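You operate a simulated robot arm through the tools that you are given. There is no shell and no other tool. Be economical: measure what you need, move in short steps, check, and stop when the job is done.

Carry out the task below with a simulated robot arm. There is one attempt and no reset: what you move stays moved.

Task
Soap the gold brush and scrub the grimy grout under the sill clean.
Fine: suds from the yellow soap; brush on the sill, soap back in its tray. What is to be rubbed or washed off counts as gone when no trace of it is left.
Where things are to end (x, y in the base frame): gold brush within 6 cm of [23, -35].

It is judged by the outcome, as a careful person would: the job done as asked, and still so three seconds after it is handed in. It fails if anything else is knocked over, pushed out of place, dropped, spilled or broken.

Robot
A 6-joint arm with a two-finger parallel gripper on a trunk, on a base that drives. Base frame: it is fixed to the floor where the robot stands at the start and does not move with it; the origin is under the middle of the robot, x ahead of it, y to its left, z up. Units: cm, degrees, N and s.
With the tool pointing down near the work surface it reaches from about 16 to 84 cm from the robot's upright axis, wherever it stands. Its first joint turns from -166.0 to 166.0 degrees. Places, roughly: grime on the grout under the sill [10, -30, 90]; inside of the soap tray [40, 140, 80]; window sill [-10, -40, 100]. Payload 3.91 kg.
The tool frame sits at the grasp point between the pads (the TCP): z along the fingers, y along the line on which they close. The tips reach 3 cm beyond it. The gripper opens to 11 cm. The fingers are 2 cm wide and 1 cm thick; the gripper's body (4.8 by 11.2 cm) begins 5.5 cm behind the TCP.
Orientation is told as [roll, pitch, yaw] about the base's x, y, z axes, in that order, counted from this pose: with the fingers straight down and closing along the base's y, the tool's x points along the base's -x, its y along +y and its z along -z.

Tools
- The arm moves only by the tool send_rows. Its argument "deltas" is a list of rows, each a list of 7 numbers: the shift along the tool's x, y, z in units of 50 mm (1.0 is 50 mm), then the turn, a rotation vector about the tool's x, y, z in units of 5 degrees (1.0 is 5 degrees), then the gripper command, from -1 (shut) to 1 (fully open), values between in proportion. In form: [[x, y, z, ax, ay, az, claw], ...]. A call has 1 to 20 rows; each row shifts and turns the commanded pose from where the row before left it, along the tool's axes as they then stand. A call with a number of a shift or a turn outside -1 to 1 is refused whole. A row lasts 0.2 s, in which the tool goes at most 5 cm and 8.6 degrees; a call with a longer step from one row to the next is refused whole, and so is a gripper value outside its range. A pose out of reach is approached as far as the arm can. The call stops where the force on the tool passes 90 N (or 10 N more than at its start, if that is more) or the arm is blocked; 0.2 s more then pass. Each finger travels about 10.8 cm/s and halts on what it meets, pressing with about 30 N; the grip force reading is that of the motor and also rises with nothing between the fingers. The clock runs only during rows and for 0.2 s after the last one: add rows that do not move to give the fingers time. It gives the time, the measured TCP pose, the force on the tool (base axes), the opening and the grip force at its end, in the units of the frame above (readings bear some noise), with the torque about the TCP (base axes, N m) and any sound that the robot's microphone picked up.
- Cameras (640 x 400 px; columns grow to the right, rows downward): "scene" is now at [-10.31, -4.3, 144.51]; the picture's right is [-0.54, -0.84, 0.00], its down [-0.62, 0.39, -0.68] and it looks along [0.57, -0.37, -0.73] (base axes); focal length 240 px, centre (320, 200). "wrist" rides on the gripper at [7.7, 0.7, -11.4] in the tool frame; the picture's right is [-0.09, 1.00, 0.00], its down [-0.80, -0.07, -0.59] and it looks along [-0.59, -0.05, 0.80] (tool axes); focal length 270 px, centre (320, 200).
- camera(camera): a new picture of that camera. No time passes.
- lift_body(by): slides the trunk up (or, below 0, down) by that many cm; the arm and the scene camera ride with it, the base frame stays. It gives what a move gives, with no picture.
- roll_base(legs): drives the robot by 1 to 6 legs, each [ahead, left, turn to the left] in cm, cm and degrees, along the robot's own axes; the way and the turn of a leg run together, so that a leg with both is an arc; at most 150 cm and 180 degrees a leg. The arm and the cameras ride along, it lands a little off, and it stops where it bumps. It gives what a move gives.
- head_to(pan, tilt): turns the head with the scene camera to pan (to the left, within 86 degrees either way) and tilt (down, from -29 to 69), counted from straight ahead of the robot. It gives what a move gives.
- measure_at(camera, pixels): for up to 12 pixels [column, row] of the newest picture of that camera ("zoom" is the newest enlarged one), the place [x, y, z] in the base frame of the surface seen there, good to about 0.2 cm. No time passes.
- inspect(camera, box): a new picture of the part [left, top, right, bottom] of that camera's present view, enlarged. No time passes.
- hand_in(): hands the job in; it is judged then, once.

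Work in short steps. Measure before you move; look again where a grasp or a placing could have gone wrong, and mend it. You have 80 turns and 60 pictures in all, those below and enlarged ones among them. Open the gripper and draw the arm clear of the work before you hand the job in, unless the task says otherwise; then end with one line.

The tools are called after "Call:" as a command line: name --pt "numbers of a row" for each row, then --argument value for the rest, lists and objects as JSON in quotes. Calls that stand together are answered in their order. send_rows: Moves the arm, as the interface text tells. Its arguments: {"type":"object","properties":{"deltas":{"type":"array","items":{"type":"array","items":{"type":"number"}}}},"required":["deltas"]} The other tools are called the same way: lift_body (by) slides the trunk up or down; roll_base (legs) drives the base; head_to (pan, tilt) turns the head that bears the scene camera; camera (camera) takes a picture; measure_at (camera, pixels) gives the place of the surface under pixels of a picture; inspect (camera, box) takes an enlarged picture of a part of a camera's view; hand_in () hands the job in.

At the start:

```text
t: 0.0
tool_pos: [34.6, -20.53, 121.48]
orientation: [0.0, -0.1, 0.1]
force: [-0.5, 0.7, 0.0]
ft_torque: [-0.01, -0.02, 0.0]
grip_width: 11.0
grasp_force: 0.0
trunk travel left (down, up): [-40.0, 14.0]
robot x, y, heading: [-0.11, 0.22, 0.1]
head pan, tilt: [-32.6, 47.1]
```

scene: 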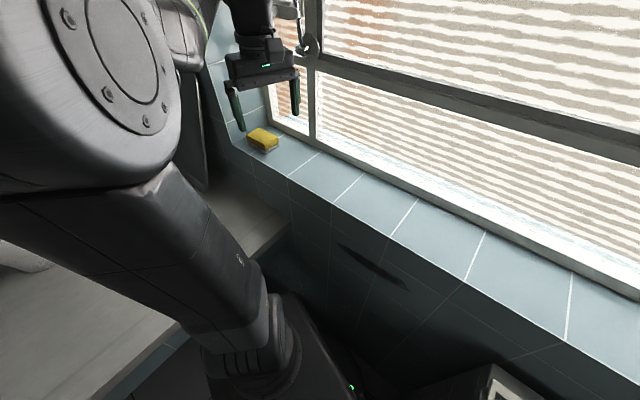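
wrist: 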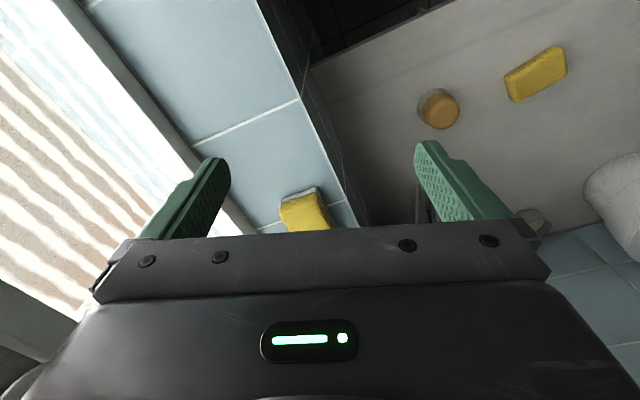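

The scene picture shows a yellow thing on the sill at (262,139) and dark grime at (370,265); the wrist shows another yellow block on a worktop. I measure these and look closer.

Call:
measure_at --camera "scene" --pixels '[[262, 134], [265, 148], [340, 245], [370, 265], [405, 287], [300, 165], [330, 205], [420, 250], [350, 185], [230, 215]]'

Call:
measure_at --camera "wrist" --pixels '[[305, 213], [535, 70], [438, 108], [400, 60], [600, 190], [515, 90], [560, 60]]'

Call:
inspect --camera "scene" --box '[200, 80, 440, 320]'

Call:
inspect --camera "wrist" --box '[240, 0, 640, 250]'

```text
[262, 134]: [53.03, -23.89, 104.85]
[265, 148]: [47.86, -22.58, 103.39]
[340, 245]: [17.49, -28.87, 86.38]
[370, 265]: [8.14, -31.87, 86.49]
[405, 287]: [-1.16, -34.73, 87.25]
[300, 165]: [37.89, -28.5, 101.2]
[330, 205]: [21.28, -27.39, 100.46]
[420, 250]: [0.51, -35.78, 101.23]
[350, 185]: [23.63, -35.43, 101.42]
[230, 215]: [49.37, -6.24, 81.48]
```

```text
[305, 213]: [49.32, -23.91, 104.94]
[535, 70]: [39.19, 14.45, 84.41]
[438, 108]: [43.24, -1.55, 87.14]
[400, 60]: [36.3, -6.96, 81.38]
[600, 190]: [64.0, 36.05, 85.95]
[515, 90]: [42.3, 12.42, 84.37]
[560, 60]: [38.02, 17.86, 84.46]
```

```text
1.67 times, centred on (320, 200) of scene
```

zoom: 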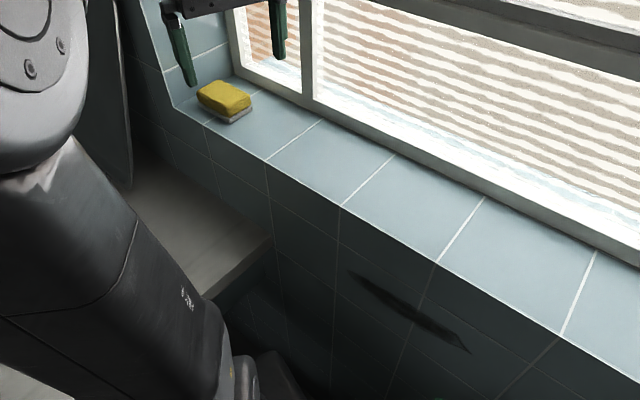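

```text
1.60 times, centred on (440, 125) of wrist
```

zoom: 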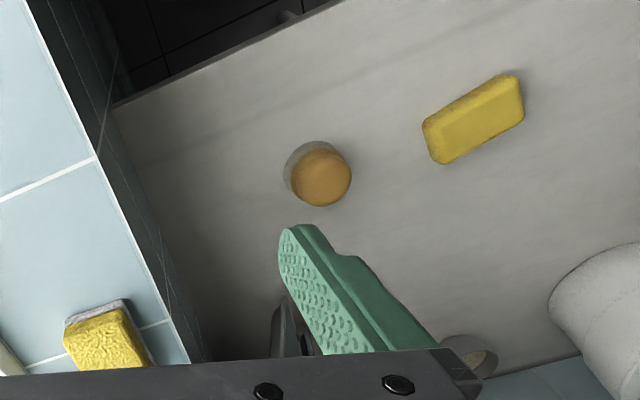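

There are several yellow things; I need to tell brush, soap and sponge apart. I turn the head toward the worktop and the tray side.

Call:
head_to --pan 20 --tilt 45

Call:
camera --camera "scene"

Call:
head_to --pan 75 --tilt 35

Call:
camera --camera "scene"

```text
t: 1.2
tool_pos: [34.74, -20.54, 121.51]
orientation: [0.1, 0.0, 0.0]
force: [0.4, 0.9, 0.1]
ft_torque: [0.04, 0.02, -0.01]
grip_width: 10.99
grasp_force: 0.1
trunk travel left (down, up): [-40.0, 14.0]
robot x, y, heading: [-0.29, 0.25, -0.0]
head pan, tilt: [20.0, 45.0]
```

```text
55 pictures are left
```

scene: 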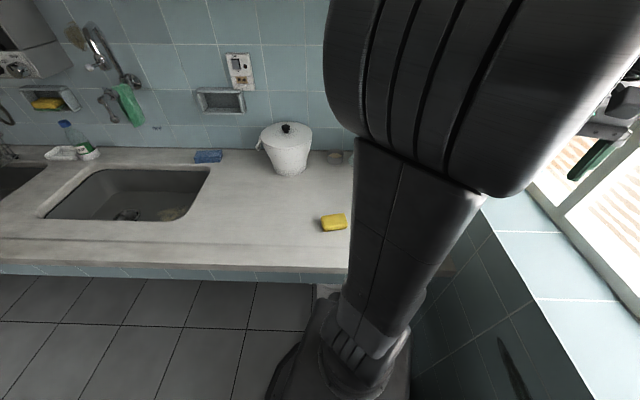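

```text
t: 2.5
tool_pos: [34.74, -20.53, 121.44]
orientation: [0.1, 0.1, 0.0]
force: [0.6, -1.0, 0.3]
ft_torque: [0.0, -0.02, 0.02]
grip_width: 11.02
grasp_force: 0.0
trunk travel left (down, up): [-40.0, 14.0]
robot x, y, heading: [0.36, -0.13, 0.0]
head pan, tilt: [75.0, 35.0]
```

```text
54 pictures are left
```

scene: 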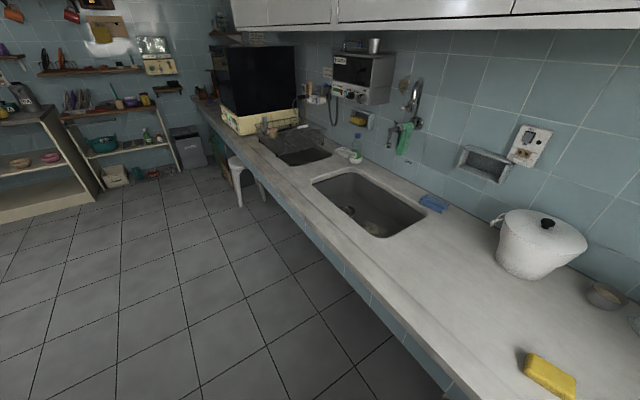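

Call:
inspect --camera "scene" --box '[240, 60, 480, 210]'

Call:
inspect --camera "scene" --box '[500, 250, 640, 400]'

Call:
measure_at --camera "scene" --pixels '[[550, 375], [432, 203], [360, 120], [355, 156], [605, 295], [280, 140], [485, 163], [375, 200], [405, 140], [120, 160], [345, 152]]'

```text
2.67 times, centred on (360, 135) of scene
```

zoom: 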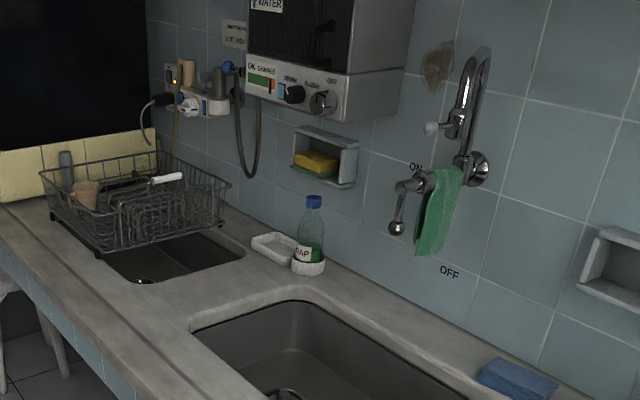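

```text
2.67 times, centred on (570, 325) of scene
```

zoom: 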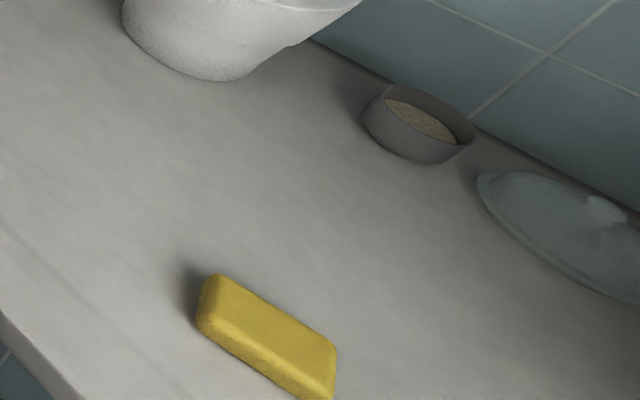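

```text
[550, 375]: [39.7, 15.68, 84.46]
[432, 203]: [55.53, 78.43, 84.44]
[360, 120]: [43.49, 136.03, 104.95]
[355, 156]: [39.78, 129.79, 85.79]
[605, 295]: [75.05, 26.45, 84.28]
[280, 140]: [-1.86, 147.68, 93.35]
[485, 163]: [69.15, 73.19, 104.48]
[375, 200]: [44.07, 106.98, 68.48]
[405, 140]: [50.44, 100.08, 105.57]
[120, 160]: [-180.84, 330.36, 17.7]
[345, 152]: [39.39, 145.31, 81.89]
```

The counter bar at (39,15) looks like the soap, the white dish near (40,140) the empty tray, and the block on the sill the brush (gold back, bristles down). I look back at the sill closely to fix the brush's outline.

Call:
head_to --pan -32 --tilt 40

Call:
inspect --camera "scene" --box '[220, 100, 340, 220]'

Call:
inspect --camera "wrist" --box '[220, 130, 380, 240]'

```text
t: 4.3
tool_pos: [34.66, -20.67, 121.4]
orientation: [0.0, 0.0, 0.0]
force: [0.0, 0.7, -0.4]
ft_torque: [0.02, -0.04, 0.02]
grip_width: 10.99
grasp_force: 0.0
trunk travel left (down, up): [-40.0, 14.0]
robot x, y, heading: [0.13, 0.27, -0.2]
head pan, tilt: [-32.0, 40.0]
```

```text
3.33 times, centred on (280, 160) of scene
```

zoom: 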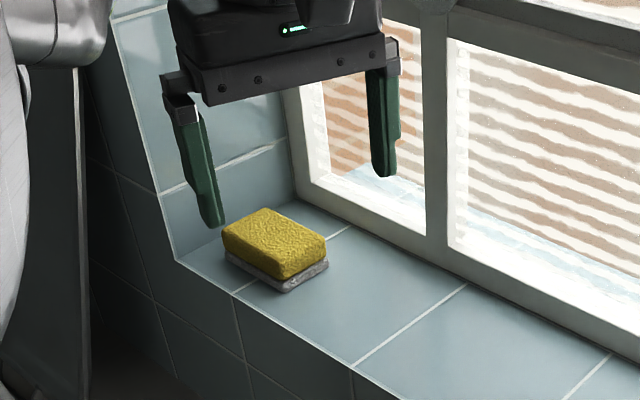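

```text
3.64 times, centred on (300, 185) of wrist
```

zoom: 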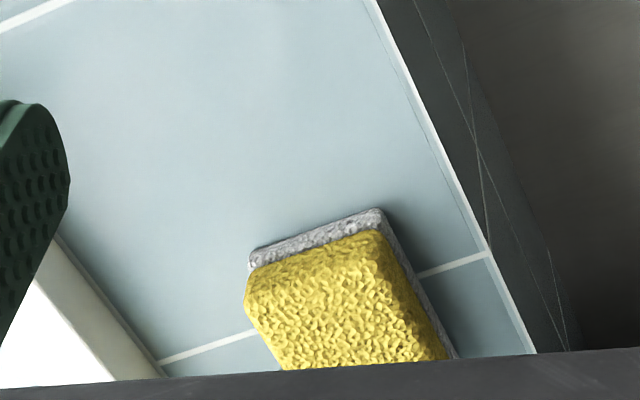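

The sill block has a spongy top and grey scouring pad, so it's a sponge; the round amber item at (43,-1.5,87) may be the gold brush. I move the wrist camera over the counter to see it.

Call:
send_rows --pt "0 0.8 0 0 0 0 1" --pt "0 0.8 0 0 0 0 1" --pt "0 0.8 0 0 0 0 1" --pt "0 0.8 0 0 0 0 1" --pt "0 0.8 0 0 0 0 1" --pt "0.5 0 0.5 0 0 0 1" --pt "0.4 0 0.5 0 0 0 1" --pt "0 0 0.5 0 0 0 1" --pt "0 0 0.5 0 0 0 1" --pt "0 0 0.5 0 0 0 1"

Call:
camera --camera "wrist"

```text
t: 6.5
tool_pos: [30.35, -0.52, 108.91]
orientation: [-0.2, 0.4, 0.2]
force: [0.0, 0.4, 0.2]
ft_torque: [0.01, -0.02, -0.01]
grip_width: 11.0
grasp_force: 0.1
trunk travel left (down, up): [-40.0, 14.0]
robot x, y, heading: [0.09, -0.06, 0.2]
head pan, tilt: [-32.0, 40.0]
```

```text
49 pictures are left
```

wrist: 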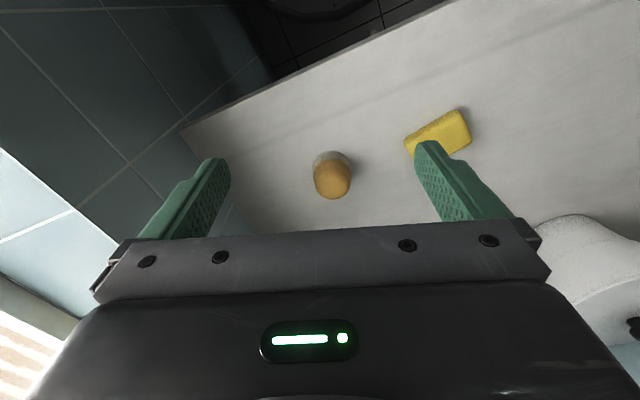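

Call:
inspect --camera "wrist" --box '[270, 100, 480, 230]'

Call:
measure_at --camera "wrist" --pixels '[[332, 180], [332, 170], [318, 180], [346, 180], [332, 194], [332, 155], [438, 132], [432, 125], [300, 200], [380, 150]]'

```text
3.05 times, centred on (375, 165) of wrist
```

zoom: 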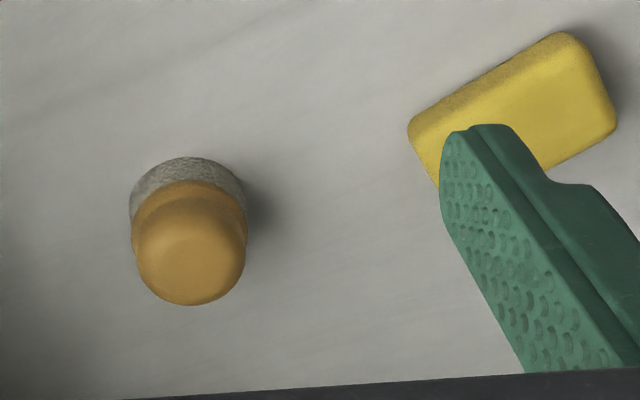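

```text
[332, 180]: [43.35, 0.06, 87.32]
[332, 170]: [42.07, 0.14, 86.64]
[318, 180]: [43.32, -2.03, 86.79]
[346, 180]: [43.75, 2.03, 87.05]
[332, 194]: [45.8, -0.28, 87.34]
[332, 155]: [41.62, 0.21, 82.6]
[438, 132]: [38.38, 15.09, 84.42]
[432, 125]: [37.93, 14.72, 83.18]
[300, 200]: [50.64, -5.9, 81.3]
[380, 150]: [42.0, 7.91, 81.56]
```

It is a round palm brush with a gold knob (top z 87.3, centre about (44,-0.2)), bristles down; the yellow bar is the soap. I move above the brush and look before closing.

Call:
send_rows --pt "-0.7 0 0.3 0 0 0 1" --pt "-0.7 0 0.5 0 0 0 1" --pt "-0.7 0 0.5 0 0 0 1" --pt "-0.63 0.05 0.5 0 0 0 1" --pt "0 0 0.5 0 0 0 1" --pt "0 0 0.5 0 0 0 1" --pt "0 0 0.4 0 0 0 1" --pt "0 0 0 0 0 0 1"

Call:
camera --camera "wrist"

```text
t: 8.3
tool_pos: [43.64, -0.23, 92.93]
orientation: [0.0, 0.0, 0.0]
force: [0.3, -0.4, 0.6]
ft_torque: [0.06, -0.01, 0.0]
grip_width: 10.98
grasp_force: 0.0
trunk travel left (down, up): [-40.0, 14.0]
robot x, y, heading: [-0.05, 0.12, -0.2]
head pan, tilt: [-32.0, 40.0]
```

```text
47 pictures are left
```

wrist: 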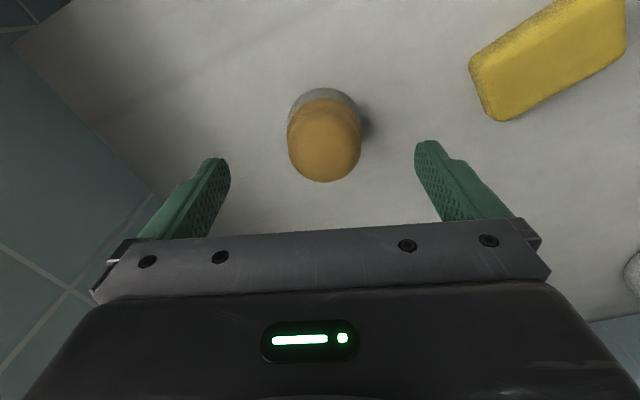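

Call:
measure_at --camera "wrist" --pixels '[[325, 140], [290, 140], [359, 140], [325, 105], [325, 178], [325, 92], [290, 110], [545, 55], [475, 75], [620, 40], [560, 5], [505, 112]]'

```text
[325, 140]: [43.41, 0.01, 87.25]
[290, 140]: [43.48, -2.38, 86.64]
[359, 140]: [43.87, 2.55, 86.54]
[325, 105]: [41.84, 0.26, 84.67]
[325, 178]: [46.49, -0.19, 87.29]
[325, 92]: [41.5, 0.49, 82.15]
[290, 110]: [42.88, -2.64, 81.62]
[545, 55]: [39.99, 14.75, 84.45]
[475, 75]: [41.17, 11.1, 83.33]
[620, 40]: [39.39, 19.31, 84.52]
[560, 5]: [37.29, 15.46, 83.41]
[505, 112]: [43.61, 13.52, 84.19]
```

Brush centre is (44.2, 0.1), diameter about 5. I descend to z≈86.2 and close.

Call:
send_rows --pt "-0.11 0.06 0.4 0 0 0 1" --pt "0 0 0.5 0 0 0 1" --pt "0 0 0.44 0 0 0 1" --pt "0 0 0 0 0 0 1" --pt "0 0 0 0 0 0 -1" --pt "0 0 0 0 0 0 -1" --pt "0 0 0 0 0 0 -1" --pt "0 0 0 0 0 0 -1"

Call:
camera --camera "wrist"

```text
t: 10.1
tool_pos: [44.25, 0.04, 86.23]
orientation: [0.0, 0.0, 0.0]
force: [0.0, 0.5, 0.4]
ft_torque: [0.02, 0.0, 0.02]
grip_width: 5.84
grasp_force: 29.7
trunk travel left (down, up): [-40.0, 14.0]
robot x, y, heading: [-0.05, 0.55, -0.2]
head pan, tilt: [-32.0, 40.0]
```

```text
46 pictures are left
```

wrist: 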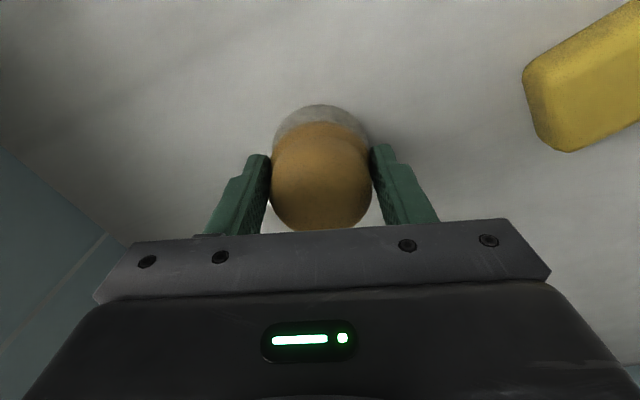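

The brush is held (5.84 cm). I lift it and look at the soap's outline from above before rubbing.

Call:
send_rows --pt "0 0 -0.6 0 0 0 -1" --pt "0 0 -0.8 0 0 0 -1" --pt "0 0 -0.6 0 0 0 -1" --pt "0.4 0.6 0 0 0 0 -1" --pt "0.4 0.6 0 0 0 0 -1" --pt "0 0.6 0 0 0 0 -1" --pt "0 0.6 0 0 0 0 -1" --pt "0 0.7 0 0 0 0 -1" --pt "0 0 0 0 0 0 -1"

Call:
camera --camera "wrist"

Call:
head_to --pan 22 --tilt 50

Call:
inspect --camera "scene" --box '[200, 80, 440, 320]'

```text
t: 12.1
tool_pos: [40.49, 15.62, 96.19]
orientation: [-0.1, 0.0, 0.0]
force: [-0.2, 0.0, -0.1]
ft_torque: [0.01, 0.04, 0.02]
grip_width: 0.02
grasp_force: 29.8
trunk travel left (down, up): [-40.0, 14.0]
robot x, y, heading: [-0.25, -0.15, 0.0]
head pan, tilt: [-32.0, 40.0]
```

```text
45 pictures are left
```

wrist: 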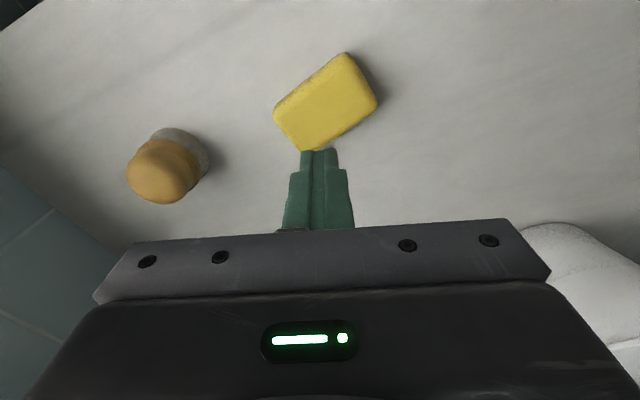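

```text
t: 13.3
tool_pos: [40.34, 15.5, 96.2]
orientation: [0.0, 0.0, 0.0]
force: [-0.2, 0.2, -0.7]
ft_torque: [0.03, -0.02, -0.02]
grip_width: 0.0
grasp_force: 30.0
trunk travel left (down, up): [-40.0, 14.0]
robot x, y, heading: [0.41, -0.03, -0.1]
head pan, tilt: [22.0, 50.0]
```

```text
1.67 times, centred on (320, 200) of scene
```

zoom: 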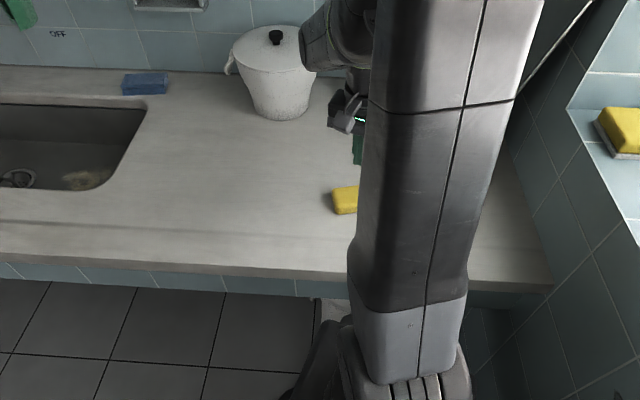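

The fingers slipped off the brush (still standing at (165,165)); I inspect its profile to find a better grip height.

Call:
inspect --camera "wrist" --box '[110, 110, 230, 220]'

Call:
measure_at --camera "wrist" --pixels '[[165, 170], [165, 160], [165, 200], [130, 180], [200, 180], [170, 140], [180, 130], [205, 160], [195, 150], [200, 165], [188, 160]]'

```text
3.64 times, centred on (170, 165) of wrist
```

zoom: 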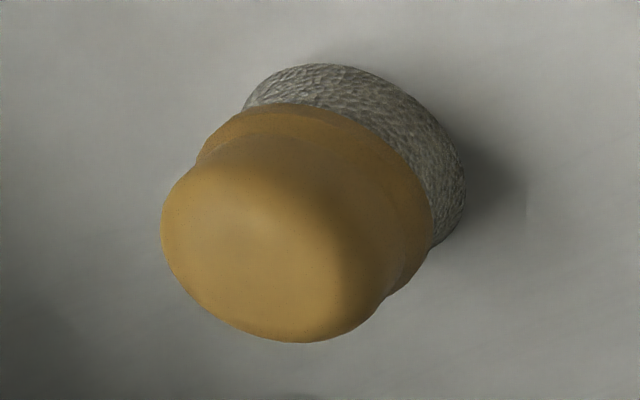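

```text
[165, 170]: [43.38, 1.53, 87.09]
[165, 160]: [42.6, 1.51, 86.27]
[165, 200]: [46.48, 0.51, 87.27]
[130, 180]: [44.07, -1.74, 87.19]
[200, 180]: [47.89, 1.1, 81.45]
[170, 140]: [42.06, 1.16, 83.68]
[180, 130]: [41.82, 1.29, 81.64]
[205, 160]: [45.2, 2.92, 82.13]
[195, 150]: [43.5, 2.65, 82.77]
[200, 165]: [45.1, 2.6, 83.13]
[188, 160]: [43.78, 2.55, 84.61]
```

The brush has a wider collar (up to z≈84.6) under the knob; my tips pinched the collar edge. I regrip higher, on the knob alone (TCP z≈87.8), and test with a slow lift.

Call:
send_rows --pt "0 0 0 0 0 0 1" --pt "-0.4 -0.8 0 0 0 0 1" --pt "-0.42 -0.8 0 0 0 0 1" --pt "0 -0.8 0 0 0 0 1" --pt "0 -0.69 0 0 0 0 1" --pt "0 0 0.5 0 0 0 1" --pt "0 0 0.6 0 0 0 1" --pt "0 0 0.58 0 0 0 1" --pt "0 0 0 0 0 0 1" --pt "0 0 0 0 0 0 -1" --pt "0 0 0 0 0 0 -1" --pt "0 0 0 0 0 0 -1" --pt "0 0 0 0 0 0 -1" --pt "0 0 0 0 0 0 -1"

Call:
camera --camera "wrist"

```text
t: 16.3
tool_pos: [44.46, 0.02, 87.86]
orientation: [0.1, 0.0, 0.0]
force: [0.4, 0.2, 0.0]
ft_torque: [-0.03, 0.02, -0.02]
grip_width: 5.4
grasp_force: 29.5
trunk travel left (down, up): [-40.0, 14.0]
robot x, y, heading: [-0.09, -0.11, -0.1]
head pan, tilt: [22.0, 50.0]
```

```text
42 pictures are left
```

wrist: 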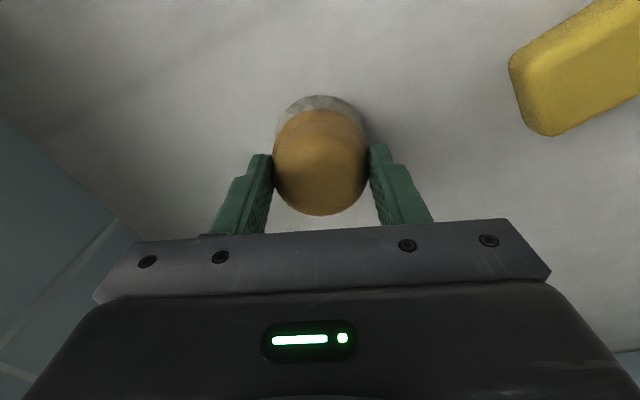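

Width 5.4 on the knob. I check centring along x, then lift slowly.

Call:
measure_at --camera "wrist" --pixels '[[320, 140], [320, 125], [320, 115], [320, 210], [320, 200], [320, 102], [278, 165], [364, 165]]'

Call:
send_rows --pt "0 0 -0.1 0 0 0 -1" --pt "0 0 -0.1 0 0 0 -1" --pt "0 0 -0.2 0 0 0 -1" --pt "0 0 -0.2 0 0 0 -1" --pt "0 0 0 0 0 0 -1"

```text
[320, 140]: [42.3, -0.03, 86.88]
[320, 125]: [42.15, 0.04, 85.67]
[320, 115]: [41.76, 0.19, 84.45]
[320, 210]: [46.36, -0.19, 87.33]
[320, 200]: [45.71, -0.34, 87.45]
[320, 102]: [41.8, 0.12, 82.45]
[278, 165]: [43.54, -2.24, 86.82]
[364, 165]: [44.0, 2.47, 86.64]
```

```text
t: 17.5
tool_pos: [44.44, -0.04, 90.88]
orientation: [-0.2, 0.0, 0.0]
force: [0.1, -0.3, -0.2]
ft_torque: [0.02, -0.02, 0.0]
grip_width: 5.39
grasp_force: 29.5
trunk travel left (down, up): [-40.0, 14.0]
robot x, y, heading: [0.17, 0.32, 0.1]
head pan, tilt: [22.0, 50.0]
```

Width is still 5.39 after a 3 cm lift, so it is held. I raise further gently and move above the soap, then look.

Call:
send_rows --pt "0 0 -0.2 0 0 0 -1" --pt "0 0 -0.3 0 0 0 -1" --pt "0 0 -0.2 0 0 0 -1" --pt "0.1 0.2 0 0 0 0 -1" --pt "0.2 0.4 0 0 0 0 -1" --pt "0.2 0.4 0 0 0 0 -1" --pt "0.2 0.4 0 0 0 0 -1" --pt "0.2 0.4 0 0 0 0 -1" --pt "0 0.3 0 0 0 0 -1" --pt "0 0.1 0 0 0 0 -1"

Call:
camera --camera "wrist"

```text
t: 19.7
tool_pos: [40.0, 10.93, 94.27]
orientation: [0.0, 0.0, 0.0]
force: [0.1, 1.3, -0.6]
ft_torque: [-0.02, 0.02, -0.04]
grip_width: 5.41
grasp_force: 30.4
trunk travel left (down, up): [-40.0, 14.0]
robot x, y, heading: [0.26, -0.15, -0.1]
head pan, tilt: [22.0, 50.0]
```

```text
41 pictures are left
```

wrist: 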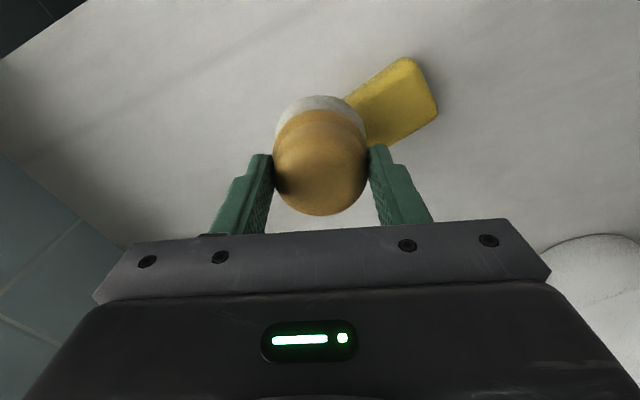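

The brush is firmly held. I measure the soap's visible outline.

Call:
measure_at --camera "wrist" --pixels '[[405, 60], [436, 105], [385, 145], [412, 75], [350, 98], [400, 110], [430, 112], [395, 66], [375, 120]]'

```text
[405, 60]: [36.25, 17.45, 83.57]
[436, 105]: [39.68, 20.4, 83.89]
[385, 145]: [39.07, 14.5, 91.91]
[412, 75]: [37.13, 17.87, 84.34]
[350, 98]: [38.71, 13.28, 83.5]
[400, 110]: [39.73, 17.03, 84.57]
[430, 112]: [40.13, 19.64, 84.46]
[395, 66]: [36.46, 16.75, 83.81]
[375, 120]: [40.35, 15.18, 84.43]
```

Soap centre ≈ (40,15.7), long axis along (0.6,-0.8). I go above it and lower to just-contact (TCP z≈90.9), reading the force.

Call:
send_rows --pt "0 0.5 0 0 0 0 -1" --pt "0 0.45 0 0 0 0 -1" --pt "0 0 0.3 0 0 0 -1" --pt "0 0 0.3 0 0 0 -1" --pt "0 0 0.06 0 0 0 -1" --pt "0 0 0.04 0 0 0 -1" --pt "0 0 0 0 0 0 -1"

```text
t: 21.3
tool_pos: [39.85, 15.78, 90.91]
orientation: [0.0, -0.1, -0.1]
force: [-1.0, 0.5, 8.7]
ft_torque: [0.0, 0.07, 0.02]
grip_width: 5.39
grasp_force: 29.7
trunk travel left (down, up): [-40.0, 14.0]
robot x, y, heading: [-0.1, 0.11, -0.0]
head pan, tilt: [22.0, 50.0]
```

Contact at 8.7 N. I rub with short strokes along the soap's long axis (±1.2 cm) at this light pressure.

Call:
send_rows --pt "-0.12 -0.16 0 0 0 0 -1" --pt "0.12 0.16 0 0 0 0 -1" --pt "0.12 0.16 0 0 0 0 -1" --pt "-0.12 -0.16 0 0 0 0 -1" --pt "-0.12 -0.16 0 0 0 0 -1" --pt "0.12 0.16 0 0 0 0 -1" --pt "0.12 0.16 0 0 0 0 -1" --pt "-0.12 -0.16 0 0 0 0 -1" --pt "-0.12 -0.16 0 0 0 0 -1" --pt "0.12 0.16 0 0 0 0 -1" --pt "0.12 0.16 0 0 0 0 -1" --pt "-0.12 -0.16 0 0 0 0 -1"

Call:
camera --camera "wrist"

```text
t: 23.9
tool_pos: [39.9, 15.79, 90.83]
orientation: [0.0, 0.0, -0.1]
force: [-1.2, 1.8, 15.7]
ft_torque: [0.05, -0.04, -0.01]
grip_width: 5.39
grasp_force: 30.6
trunk travel left (down, up): [-40.0, 14.0]
robot x, y, heading: [-0.45, 0.12, -0.1]
head pan, tilt: [22.0, 50.0]
```

```text
40 pictures are left
```

wrist: 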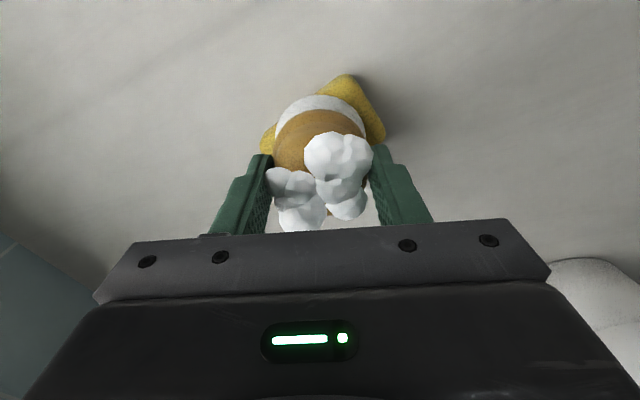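

Suds cover the brush. I lift off, check the soap, and measure the counter front edge and grime for planning.

Call:
send_rows --pt "0 0 -0.1 0 0 0 -1" --pt "0 0 -0.2 0 0 0 -1" --pt "0 0 -0.4 0 0 0 -1" --pt "0 0 -0.6 0 0 0 -1" --pt "0 0 -0.6 0 0 0 -1" --pt "0 0 -0.6 0 0 0 -1" --pt "0 0 0 0 0 0 -1"

Call:
camera --camera "wrist"

Call:
head_to --pan -60 --tilt 50

Call:
camera --camera "scene"

```text
t: 25.5
tool_pos: [39.77, 15.92, 103.25]
orientation: [0.1, -0.1, 0.0]
force: [0.5, -0.2, -0.5]
ft_torque: [0.0, 0.0, 0.0]
grip_width: 5.43
grasp_force: 30.1
trunk travel left (down, up): [-40.0, 14.0]
robot x, y, heading: [-0.2, -0.02, 0.0]
head pan, tilt: [22.0, 50.0]
```

```text
39 pictures are left
```

wrist: 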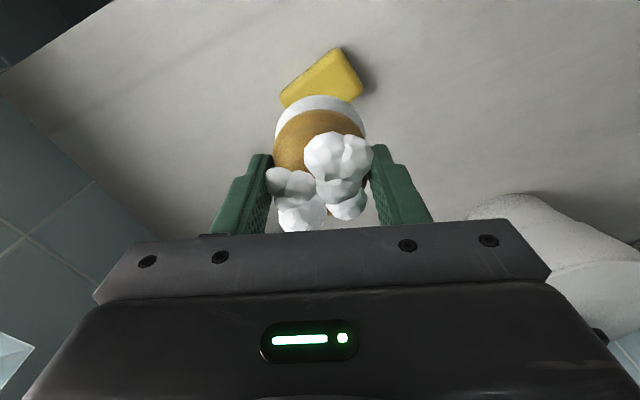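

```text
t: 27.1
tool_pos: [39.91, 15.87, 103.32]
orientation: [-0.1, 0.1, -0.1]
force: [0.4, 0.7, -0.9]
ft_torque: [-0.02, 0.02, 0.02]
grip_width: 5.39
grasp_force: 30.4
trunk travel left (down, up): [-40.0, 14.0]
robot x, y, heading: [0.03, -0.12, -0.1]
head pan, tilt: [-60.0, 50.0]
```

```text
38 pictures are left
```

scene: 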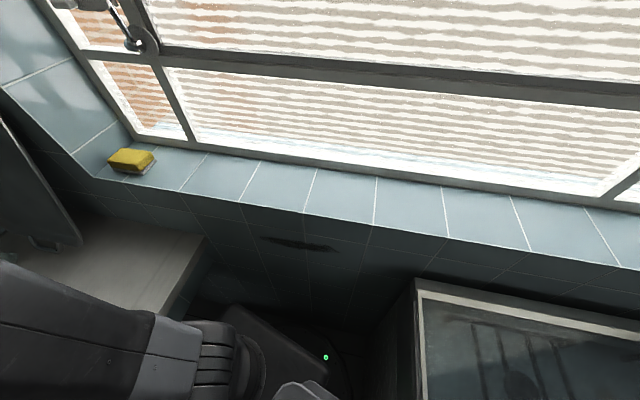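

Call:
inspect --camera "scene" --box '[220, 190, 380, 290]'

Call:
measure_at --camera "scene" --pixels '[[262, 238], [300, 243], [335, 249], [250, 215], [320, 220], [300, 270], [205, 240], [160, 312], [415, 285], [418, 350], [400, 330], [325, 357]]'

```text
4.00 times, centred on (300, 240) of scene
```

zoom: 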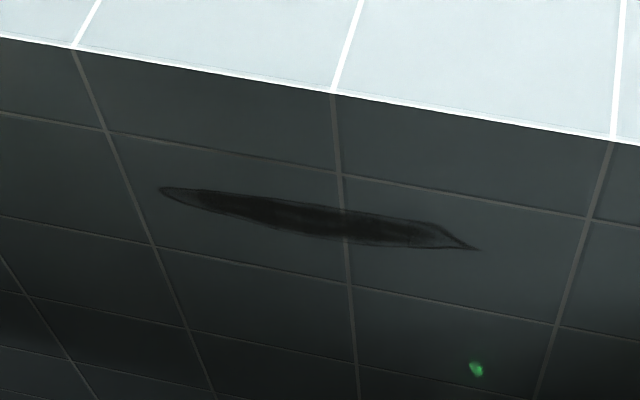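

```text
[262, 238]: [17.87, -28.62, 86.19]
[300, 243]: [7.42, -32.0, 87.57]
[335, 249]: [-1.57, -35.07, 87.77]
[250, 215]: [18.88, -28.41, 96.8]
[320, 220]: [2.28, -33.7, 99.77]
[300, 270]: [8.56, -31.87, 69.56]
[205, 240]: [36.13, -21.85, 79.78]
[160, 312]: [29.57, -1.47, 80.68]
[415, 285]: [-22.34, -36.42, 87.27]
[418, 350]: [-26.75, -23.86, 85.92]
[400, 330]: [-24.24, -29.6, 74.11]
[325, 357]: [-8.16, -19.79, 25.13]
```

Grime runs from (18.5,-28.5,86.2) to (-2,-35.2,87.7) on a wall with normal (-0.315,0.949). I need room to point the tool at the wall, so I measure the smear's height and drive left and slightly back.

Call:
measure_at --camera "zoom" --pixels '[[160, 188], [475, 249], [300, 205], [300, 235], [430, 222], [420, 248], [220, 197], [220, 212], [345, 208], [345, 243], [335, 95], [345, 178]]'

Call:
roll_base --legs '[[-8, 33, 0]]'

```text
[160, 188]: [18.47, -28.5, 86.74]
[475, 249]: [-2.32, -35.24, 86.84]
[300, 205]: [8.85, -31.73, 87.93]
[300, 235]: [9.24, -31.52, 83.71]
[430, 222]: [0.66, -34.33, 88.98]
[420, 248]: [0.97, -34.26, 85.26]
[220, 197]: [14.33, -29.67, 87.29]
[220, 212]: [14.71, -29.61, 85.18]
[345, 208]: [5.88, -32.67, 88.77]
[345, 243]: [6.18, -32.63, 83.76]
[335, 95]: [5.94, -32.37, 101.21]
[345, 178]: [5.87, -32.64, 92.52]
```

```text
t: 29.3
tool_pos: [31.9, 48.48, 103.35]
orientation: [0.0, 0.0, 0.2]
force: [-0.3, 0.3, -0.3]
ft_torque: [0.0, 0.0, 0.01]
grip_width: 5.42
grasp_force: 29.9
trunk travel left (down, up): [-40.0, 14.0]
robot x, y, heading: [-8.01, 32.87, 0.1]
head pan, tilt: [-60.0, 50.0]
```

Smear spans z 83.7–89 and x −2.3–18.5. Now I swing the tool to a standoff in front of the wall at z 103, still pointing down.

Call:
send_rows --pt "0.2 -0.45 0 0 0 0 -1" --pt "0.355 -0.8275 0 0 0 0 -1" --pt "0.355 -0.8275 0 0 0 0 -1" --pt "0.355 -0.8275 0 0 0 0 -1" --pt "0.355 -0.8275 0 0 0 0 -1" --pt "0.355 -0.8275 0 0 0 0 -1" --pt "0.355 -0.8275 0 0 0 0 -1" --pt "0.355 -0.8275 0 0 0 0 -1" --pt "0.355 -0.8275 0 0 0 0 -1" --pt "0.355 -0.8275 0 0 0 0 -1" --pt "0.355 -0.8275 0 0 0 0 -1" --pt "0.355 -0.8275 0 0 0 0 -1" --pt "0.355 -0.8275 0 0 0 0 -1" --pt "0.355 -0.8275 0 0 0 0 -1" --pt "0.355 -0.8275 0 0 0 0 -1" --pt "0.355 -0.8275 0 0 0 0 -1" --pt "0.155 -0.37 0 0 0 0 -1"

```text
t: 32.9
tool_pos: [3.63, -17.87, 103.29]
orientation: [0.0, 0.0, 0.2]
force: [0.5, 0.2, -0.4]
ft_torque: [0.02, -0.03, -0.02]
grip_width: 5.41
grasp_force: 29.9
trunk travel left (down, up): [-40.0, 14.0]
robot x, y, heading: [-7.83, 32.43, 0.2]
head pan, tilt: [-60.0, 50.0]
```

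Standoff reached, ~14.7 cm from the wall. I tip the tool 90° about the wall's direction so that it points at the wall.

Call:
send_rows --pt "0 0 0 0.949 -0.315 0 -1" --pt "0 0 0 0.949 -0.315 0 -1" --pt "0 0 0 0.949 -0.315 0 -1" --pt "0 0 0 0.949 -0.315 0 -1" --pt "0 0 0 0.949 -0.315 0 -1" --pt "0 0 0 0.949 -0.315 0 -1" --pt "0 0 0 0.949 -0.315 0 -1" --pt "0 0 0 0.949 -0.315 0 -1" --pt "0 0 0 0.949 -0.315 0 -1" --pt "0 0 0 0.949 -0.315 0 -1" --pt "0 0 0 0.949 -0.315 0 -1" --pt "0 0 0 0.949 -0.315 0 -1" --pt "0 0 0 0.949 -0.315 0 -1" --pt "0 0 0 0.949 -0.315 0 -1" --pt "0 0 0 0.949 -0.315 0 -1" --pt "0 0 0 0.949 -0.315 0 -1" --pt "0 0 0 0.949 -0.315 0 -1" --pt "0 0 0 0.949 -0.315 0 -1" --pt "0 0 0 0 0 0 -1"

Call:
camera --camera "wrist"

Call:
camera --camera "scene"

```text
t: 36.9
tool_pos: [2.2, -18.91, 121.79]
orientation: [-83.4, -18.6, 16.7]
force: [0.2, 0.2, -0.6]
ft_torque: [0.03, -0.02, 0.0]
grip_width: 5.36
grasp_force: 29.8
out of reach, approached as far as the arm can: row 13, 14, 15, 16, 17, 18
trunk travel left (down, up): [-40.0, 14.0]
robot x, y, heading: [-8.35, 32.42, 0.1]
head pan, tilt: [-60.0, 50.0]
```

```text
36 pictures are left
```

wrist: 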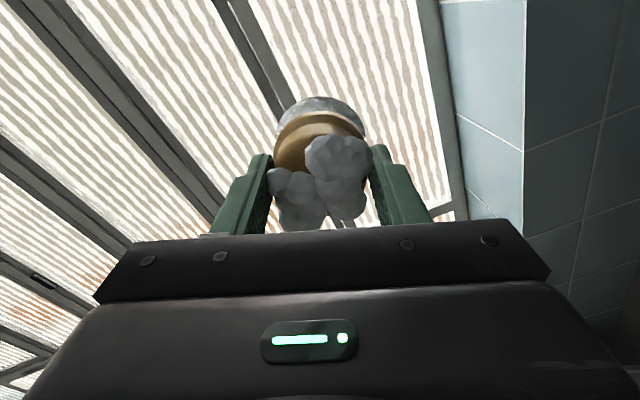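

```text
35 pictures are left
```

scene: 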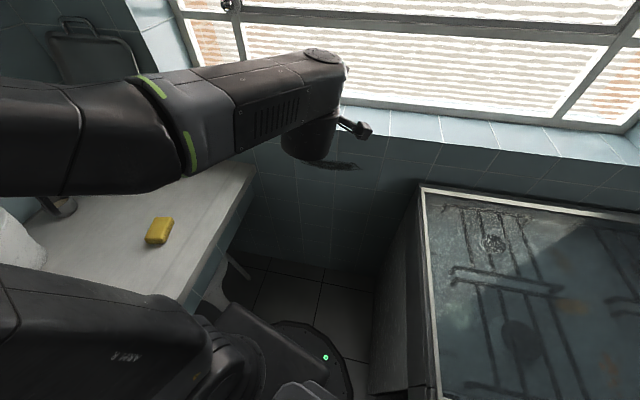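

At this height the horizontal pose was out of reach (it stayed at z 121.8, orientation nearly right). I measure the arm links to see whether lowering the trunk ~35 cm is safe.

Call:
measure_at --camera "scene" --pixels '[[50, 180], [50, 110], [150, 180], [160, 90], [240, 150], [300, 60], [310, 160], [355, 130], [100, 320], [20, 280], [200, 350], [345, 166]]'

```text
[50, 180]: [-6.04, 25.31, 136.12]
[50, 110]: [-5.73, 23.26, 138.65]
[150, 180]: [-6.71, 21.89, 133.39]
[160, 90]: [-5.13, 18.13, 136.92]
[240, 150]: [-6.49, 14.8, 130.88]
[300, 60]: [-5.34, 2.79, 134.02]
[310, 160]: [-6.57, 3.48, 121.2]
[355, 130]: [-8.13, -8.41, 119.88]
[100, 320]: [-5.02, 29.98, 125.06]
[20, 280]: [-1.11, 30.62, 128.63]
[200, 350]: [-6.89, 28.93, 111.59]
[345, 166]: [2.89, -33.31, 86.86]
```

The links run at x≈−6, clear of counter and cabinet, so I lower the trunk by 34 cm in two steps.

Call:
lift_body --by -15

Call:
lift_body --by -19

Call:
send_rows --pt "0 0 0 0 0 0 -1"

Call:
camera --camera "wrist"

Call:
camera --camera "scene"

```text
t: 38.6
tool_pos: [2.19, -18.98, 106.78]
orientation: [-83.4, -18.6, 16.5]
force: [-0.4, 0.2, -0.5]
ft_torque: [0.03, -0.01, 0.0]
grip_width: 5.38
grasp_force: 29.8
trunk travel left (down, up): [-25.0, 29.0]
robot x, y, heading: [-8.12, 32.42, 0.0]
head pan, tilt: [-60.0, 50.0]
```

```text
t: 40.7
tool_pos: [2.17, -18.94, 87.75]
orientation: [-83.3, -18.6, 16.4]
force: [-0.6, 0.6, -1.1]
ft_torque: [-0.01, 0.0, -0.01]
grip_width: 5.38
grasp_force: 29.6
trunk travel left (down, up): [-6.0, 48.0]
robot x, y, heading: [-7.99, 32.42, 0.3]
head pan, tilt: [-60.0, 50.0]
```

```text
t: 41.1
tool_pos: [2.16, -18.92, 87.84]
orientation: [-83.4, -18.6, 16.5]
force: [-0.3, 0.1, -1.1]
ft_torque: [0.02, 0.02, 0.01]
grip_width: 5.4
grasp_force: 29.7
trunk travel left (down, up): [-6.0, 48.0]
robot x, y, heading: [-8.25, 32.49, -0.1]
head pan, tilt: [-60.0, 50.0]
```

```text
34 pictures are left
```

wrist: 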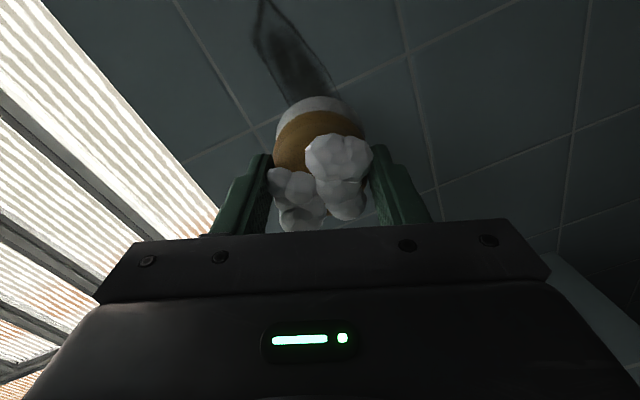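

```text
33 pictures are left
```

scene: 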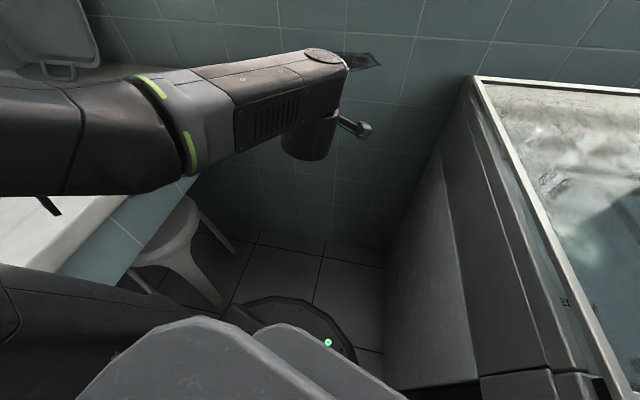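

Tool now faces the wall but tilts ~6° down; smear visible beyond the brush. I correct the tilt and see whether the arm takes it.

Call:
send_rows --pt "0 0 0.2 0.6 -0.2 0 -1" --pt "0 0 0.2 0.6 -0.2 0 -1" --pt "0 0 0 0 0 0 -1"

```text
t: 41.9
tool_pos: [2.09, -20.73, 92.55]
orientation: [-89.1, -19.1, 18.5]
force: [-0.1, -0.3, -0.6]
ft_torque: [0.03, 0.03, 0.0]
grip_width: 5.36
grasp_force: 29.4
out of reach, approached as far as the arm can: row 1, 2
trunk travel left (down, up): [-6.0, 48.0]
robot x, y, heading: [-7.7, 32.55, -0.2]
head pan, tilt: [-60.0, 50.0]
```

The pose is reachable only higher because the arm is folded too short; backing the base off the wall will let it extend. I drive 15 cm along the wall normal.

Call:
roll_base --legs '[[-4.7, 14.2, 0]]'

Call:
send_rows --pt "0 0 0.5 0 0 0 -1" --pt "0 0 0.5 0 0 0 -1" --pt "0 0 0.5 0 0 0 -1" --pt "0.1 0.3 0.5 0 0 0 -1" --pt "0.1 0.3 0.5 0 0 0 -1" --pt "0.1 0.3 0 0 0 0 -1" --pt "0 0 0 0 0 0 -1"

```text
t: 43.3
tool_pos: [-2.66, -6.61, 92.53]
orientation: [-89.0, -19.0, 18.4]
force: [0.8, 0.2, -0.5]
ft_torque: [0.0, 0.02, 0.01]
grip_width: 5.35
grasp_force: 30.2
trunk travel left (down, up): [-6.0, 48.0]
robot x, y, heading: [-12.64, 46.35, 0.3]
head pan, tilt: [-60.0, 50.0]
```

```text
t: 44.9
tool_pos: [0.81, -19.4, 90.98]
orientation: [-88.4, -19.1, 18.4]
force: [-0.7, -0.3, -0.9]
ft_torque: [0.0, 0.01, 0.01]
grip_width: 5.38
grasp_force: 29.7
out of reach, approached as far as the arm can: row 4, 5, 6
trunk travel left (down, up): [-6.0, 48.0]
robot x, y, heading: [-13.01, 46.73, 0.3]
head pan, tilt: [-60.0, 50.0]
```

Now z 91 is reached; the trunk has 6 cm left downward, giving z≈85, which suffices. I lower it and view the smear.

Call:
lift_body --by -5.8

Call:
send_rows --pt "0 0 0 0 0 0 -1"

Call:
camera --camera "wrist"

```text
t: 45.9
tool_pos: [0.81, -19.22, 85.11]
orientation: [-88.5, -19.0, 18.4]
force: [-0.3, 0.3, -0.3]
ft_torque: [0.01, 0.02, -0.06]
grip_width: 5.37
grasp_force: 29.7
trunk travel left (down, up): [-0.2, 53.8]
robot x, y, heading: [-12.66, 46.66, 0.1]
head pan, tilt: [-60.0, 50.0]
```

```text
t: 46.3
tool_pos: [0.74, -19.23, 85.19]
orientation: [-88.4, -19.1, 18.4]
force: [0.3, -0.2, 0.1]
ft_torque: [0.01, -0.01, -0.04]
grip_width: 5.39
grasp_force: 30.1
trunk travel left (down, up): [-0.2, 53.8]
robot x, y, heading: [-12.67, 46.52, 0.2]
head pan, tilt: [-60.0, 50.0]
```

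```text
32 pictures are left
```

wrist: 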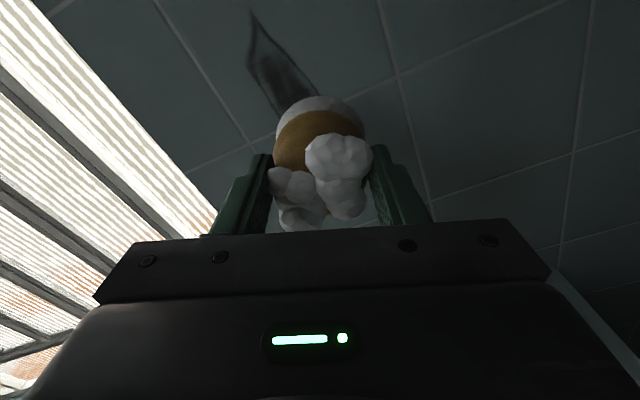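

TCP is ~7.9 cm short of contact at s≈−5.4 along the wall. I raise to z≈86.7, advance 7 cm and creep to contact.

Call:
send_rows --pt "-0.095 -0.285 0.3 0 0 0 -1" --pt "0 0 0.4 0 0 0 -1" --pt "0 0 0.4 0 0 0 -1" --pt "0 0 0.3 0 0 0 -1" --pt "0 0 0.1 0 0 0 -1" --pt "0 0 0.06 0 0 0 -1" --pt "0 0 0 0 0 0 -1"

```text
t: 47.9
tool_pos: [3.31, -26.44, 86.47]
orientation: [-88.4, -19.0, 18.2]
force: [-4.5, 18.6, -8.4]
ft_torque: [0.09, -0.02, -0.04]
grip_width: 5.36
grasp_force: 30.1
trunk travel left (down, up): [-0.2, 53.8]
robot x, y, heading: [-12.59, 46.68, 0.1]
head pan, tilt: [-60.0, 50.0]
```

Contact at ~19 N on the smear. I stroke to the −w end and back to centre, then check.

Call:
send_rows --pt "0.38 -0.126 0 0 0 0 -1" --pt "0.38 -0.126 0 0 0 0 -1" --pt "0.38 -0.126 0 0 0 0 -1" --pt "0.38 -0.126 0 0 0 0 -1" --pt "0.19 -0.063 0 0 0 0 -1" --pt "0 0 0 0 0 0 -1"

Call:
camera --camera "wrist"

```text
t: 49.3
tool_pos: [-5.23, -29.45, 86.57]
orientation: [-88.5, -19.1, 18.4]
force: [0.5, 20.0, -0.5]
ft_torque: [-0.09, 0.01, 0.05]
grip_width: 5.41
grasp_force: 30.0
trunk travel left (down, up): [-0.2, 53.8]
robot x, y, heading: [-12.25, 46.54, -0.1]
head pan, tilt: [-60.0, 50.0]
```

```text
31 pictures are left
```

wrist: 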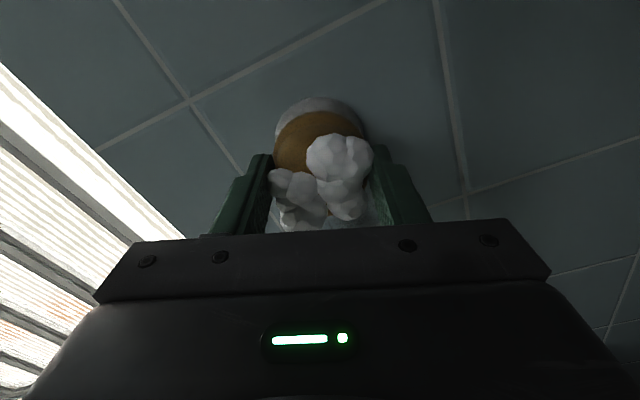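

Smooth stroke at 20 N. I go up 1.2 cm and stroke the full length to the +w end.

Call:
send_rows --pt "-0.075 -0.228 0 0 0 0 -1" --pt "-0.38 0.126 0 0 0 0 -1" --pt "-0.38 0.126 0 0 0 0 -1" --pt "-0.38 0.126 0 0 0 0 -1" --pt "-0.38 0.126 0 0 0 0 -1" --pt "-0.38 0.126 0 0 0 0 -1" --pt "-0.38 0.126 0 0 0 0 -1" --pt "-0.38 0.126 0 0 0 0 -1" --pt "-0.38 0.126 0 0 0 0 -1" --pt "-0.38 0.126 0 0 0 0 -1" --pt "-0.38 0.126 0 0 0 0 -1" --pt "-0.38 0.126 0 0 0 0 -1" --pt "-0.38 0.126 0 0 0 0 -1" --pt "0 0 0 0 0 0 -1"

```text
t: 52.3
tool_pos: [16.83, -21.66, 86.48]
orientation: [-89.2, -19.1, 18.5]
force: [0.0, 0.2, -1.2]
ft_torque: [-0.03, 0.01, -0.01]
grip_width: 5.38
grasp_force: 30.3
out of reach, approached as far as the arm can: row 11, 12, 13
trunk travel left (down, up): [-0.2, 53.8]
robot x, y, heading: [-12.69, 46.58, 0.0]
head pan, tilt: [-60.0, 50.0]
```

At the +w end the arm drifted ~0.5 cm off the wall. I press back in and check contact.

Call:
send_rows --pt "0 0 0.06 0 0 0 -1" --pt "0 0 0.06 0 0 0 -1" --pt "0 0 0 0 0 0 -1"

Call:
camera --camera "wrist"

```text
t: 53.1
tool_pos: [16.9, -21.64, 86.49]
orientation: [-89.0, -19.1, 18.4]
force: [0.7, -0.3, -0.1]
ft_torque: [0.02, 0.01, 0.01]
grip_width: 5.38
grasp_force: 29.7
out of reach, approached as far as the arm can: row 2
trunk travel left (down, up): [-0.2, 53.8]
robot x, y, heading: [-12.69, 46.66, -0.1]
head pan, tilt: [-60.0, 50.0]
```

```text
30 pictures are left
```

wrist: 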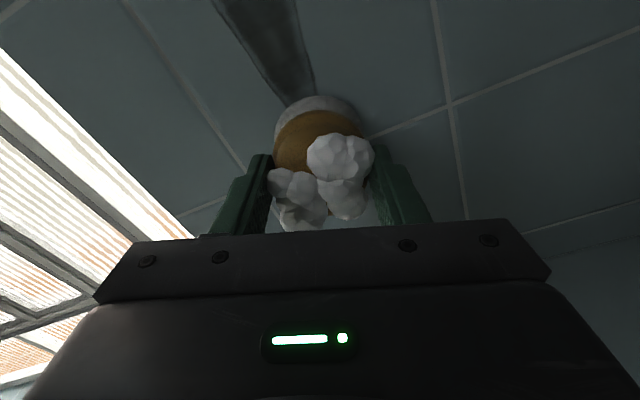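

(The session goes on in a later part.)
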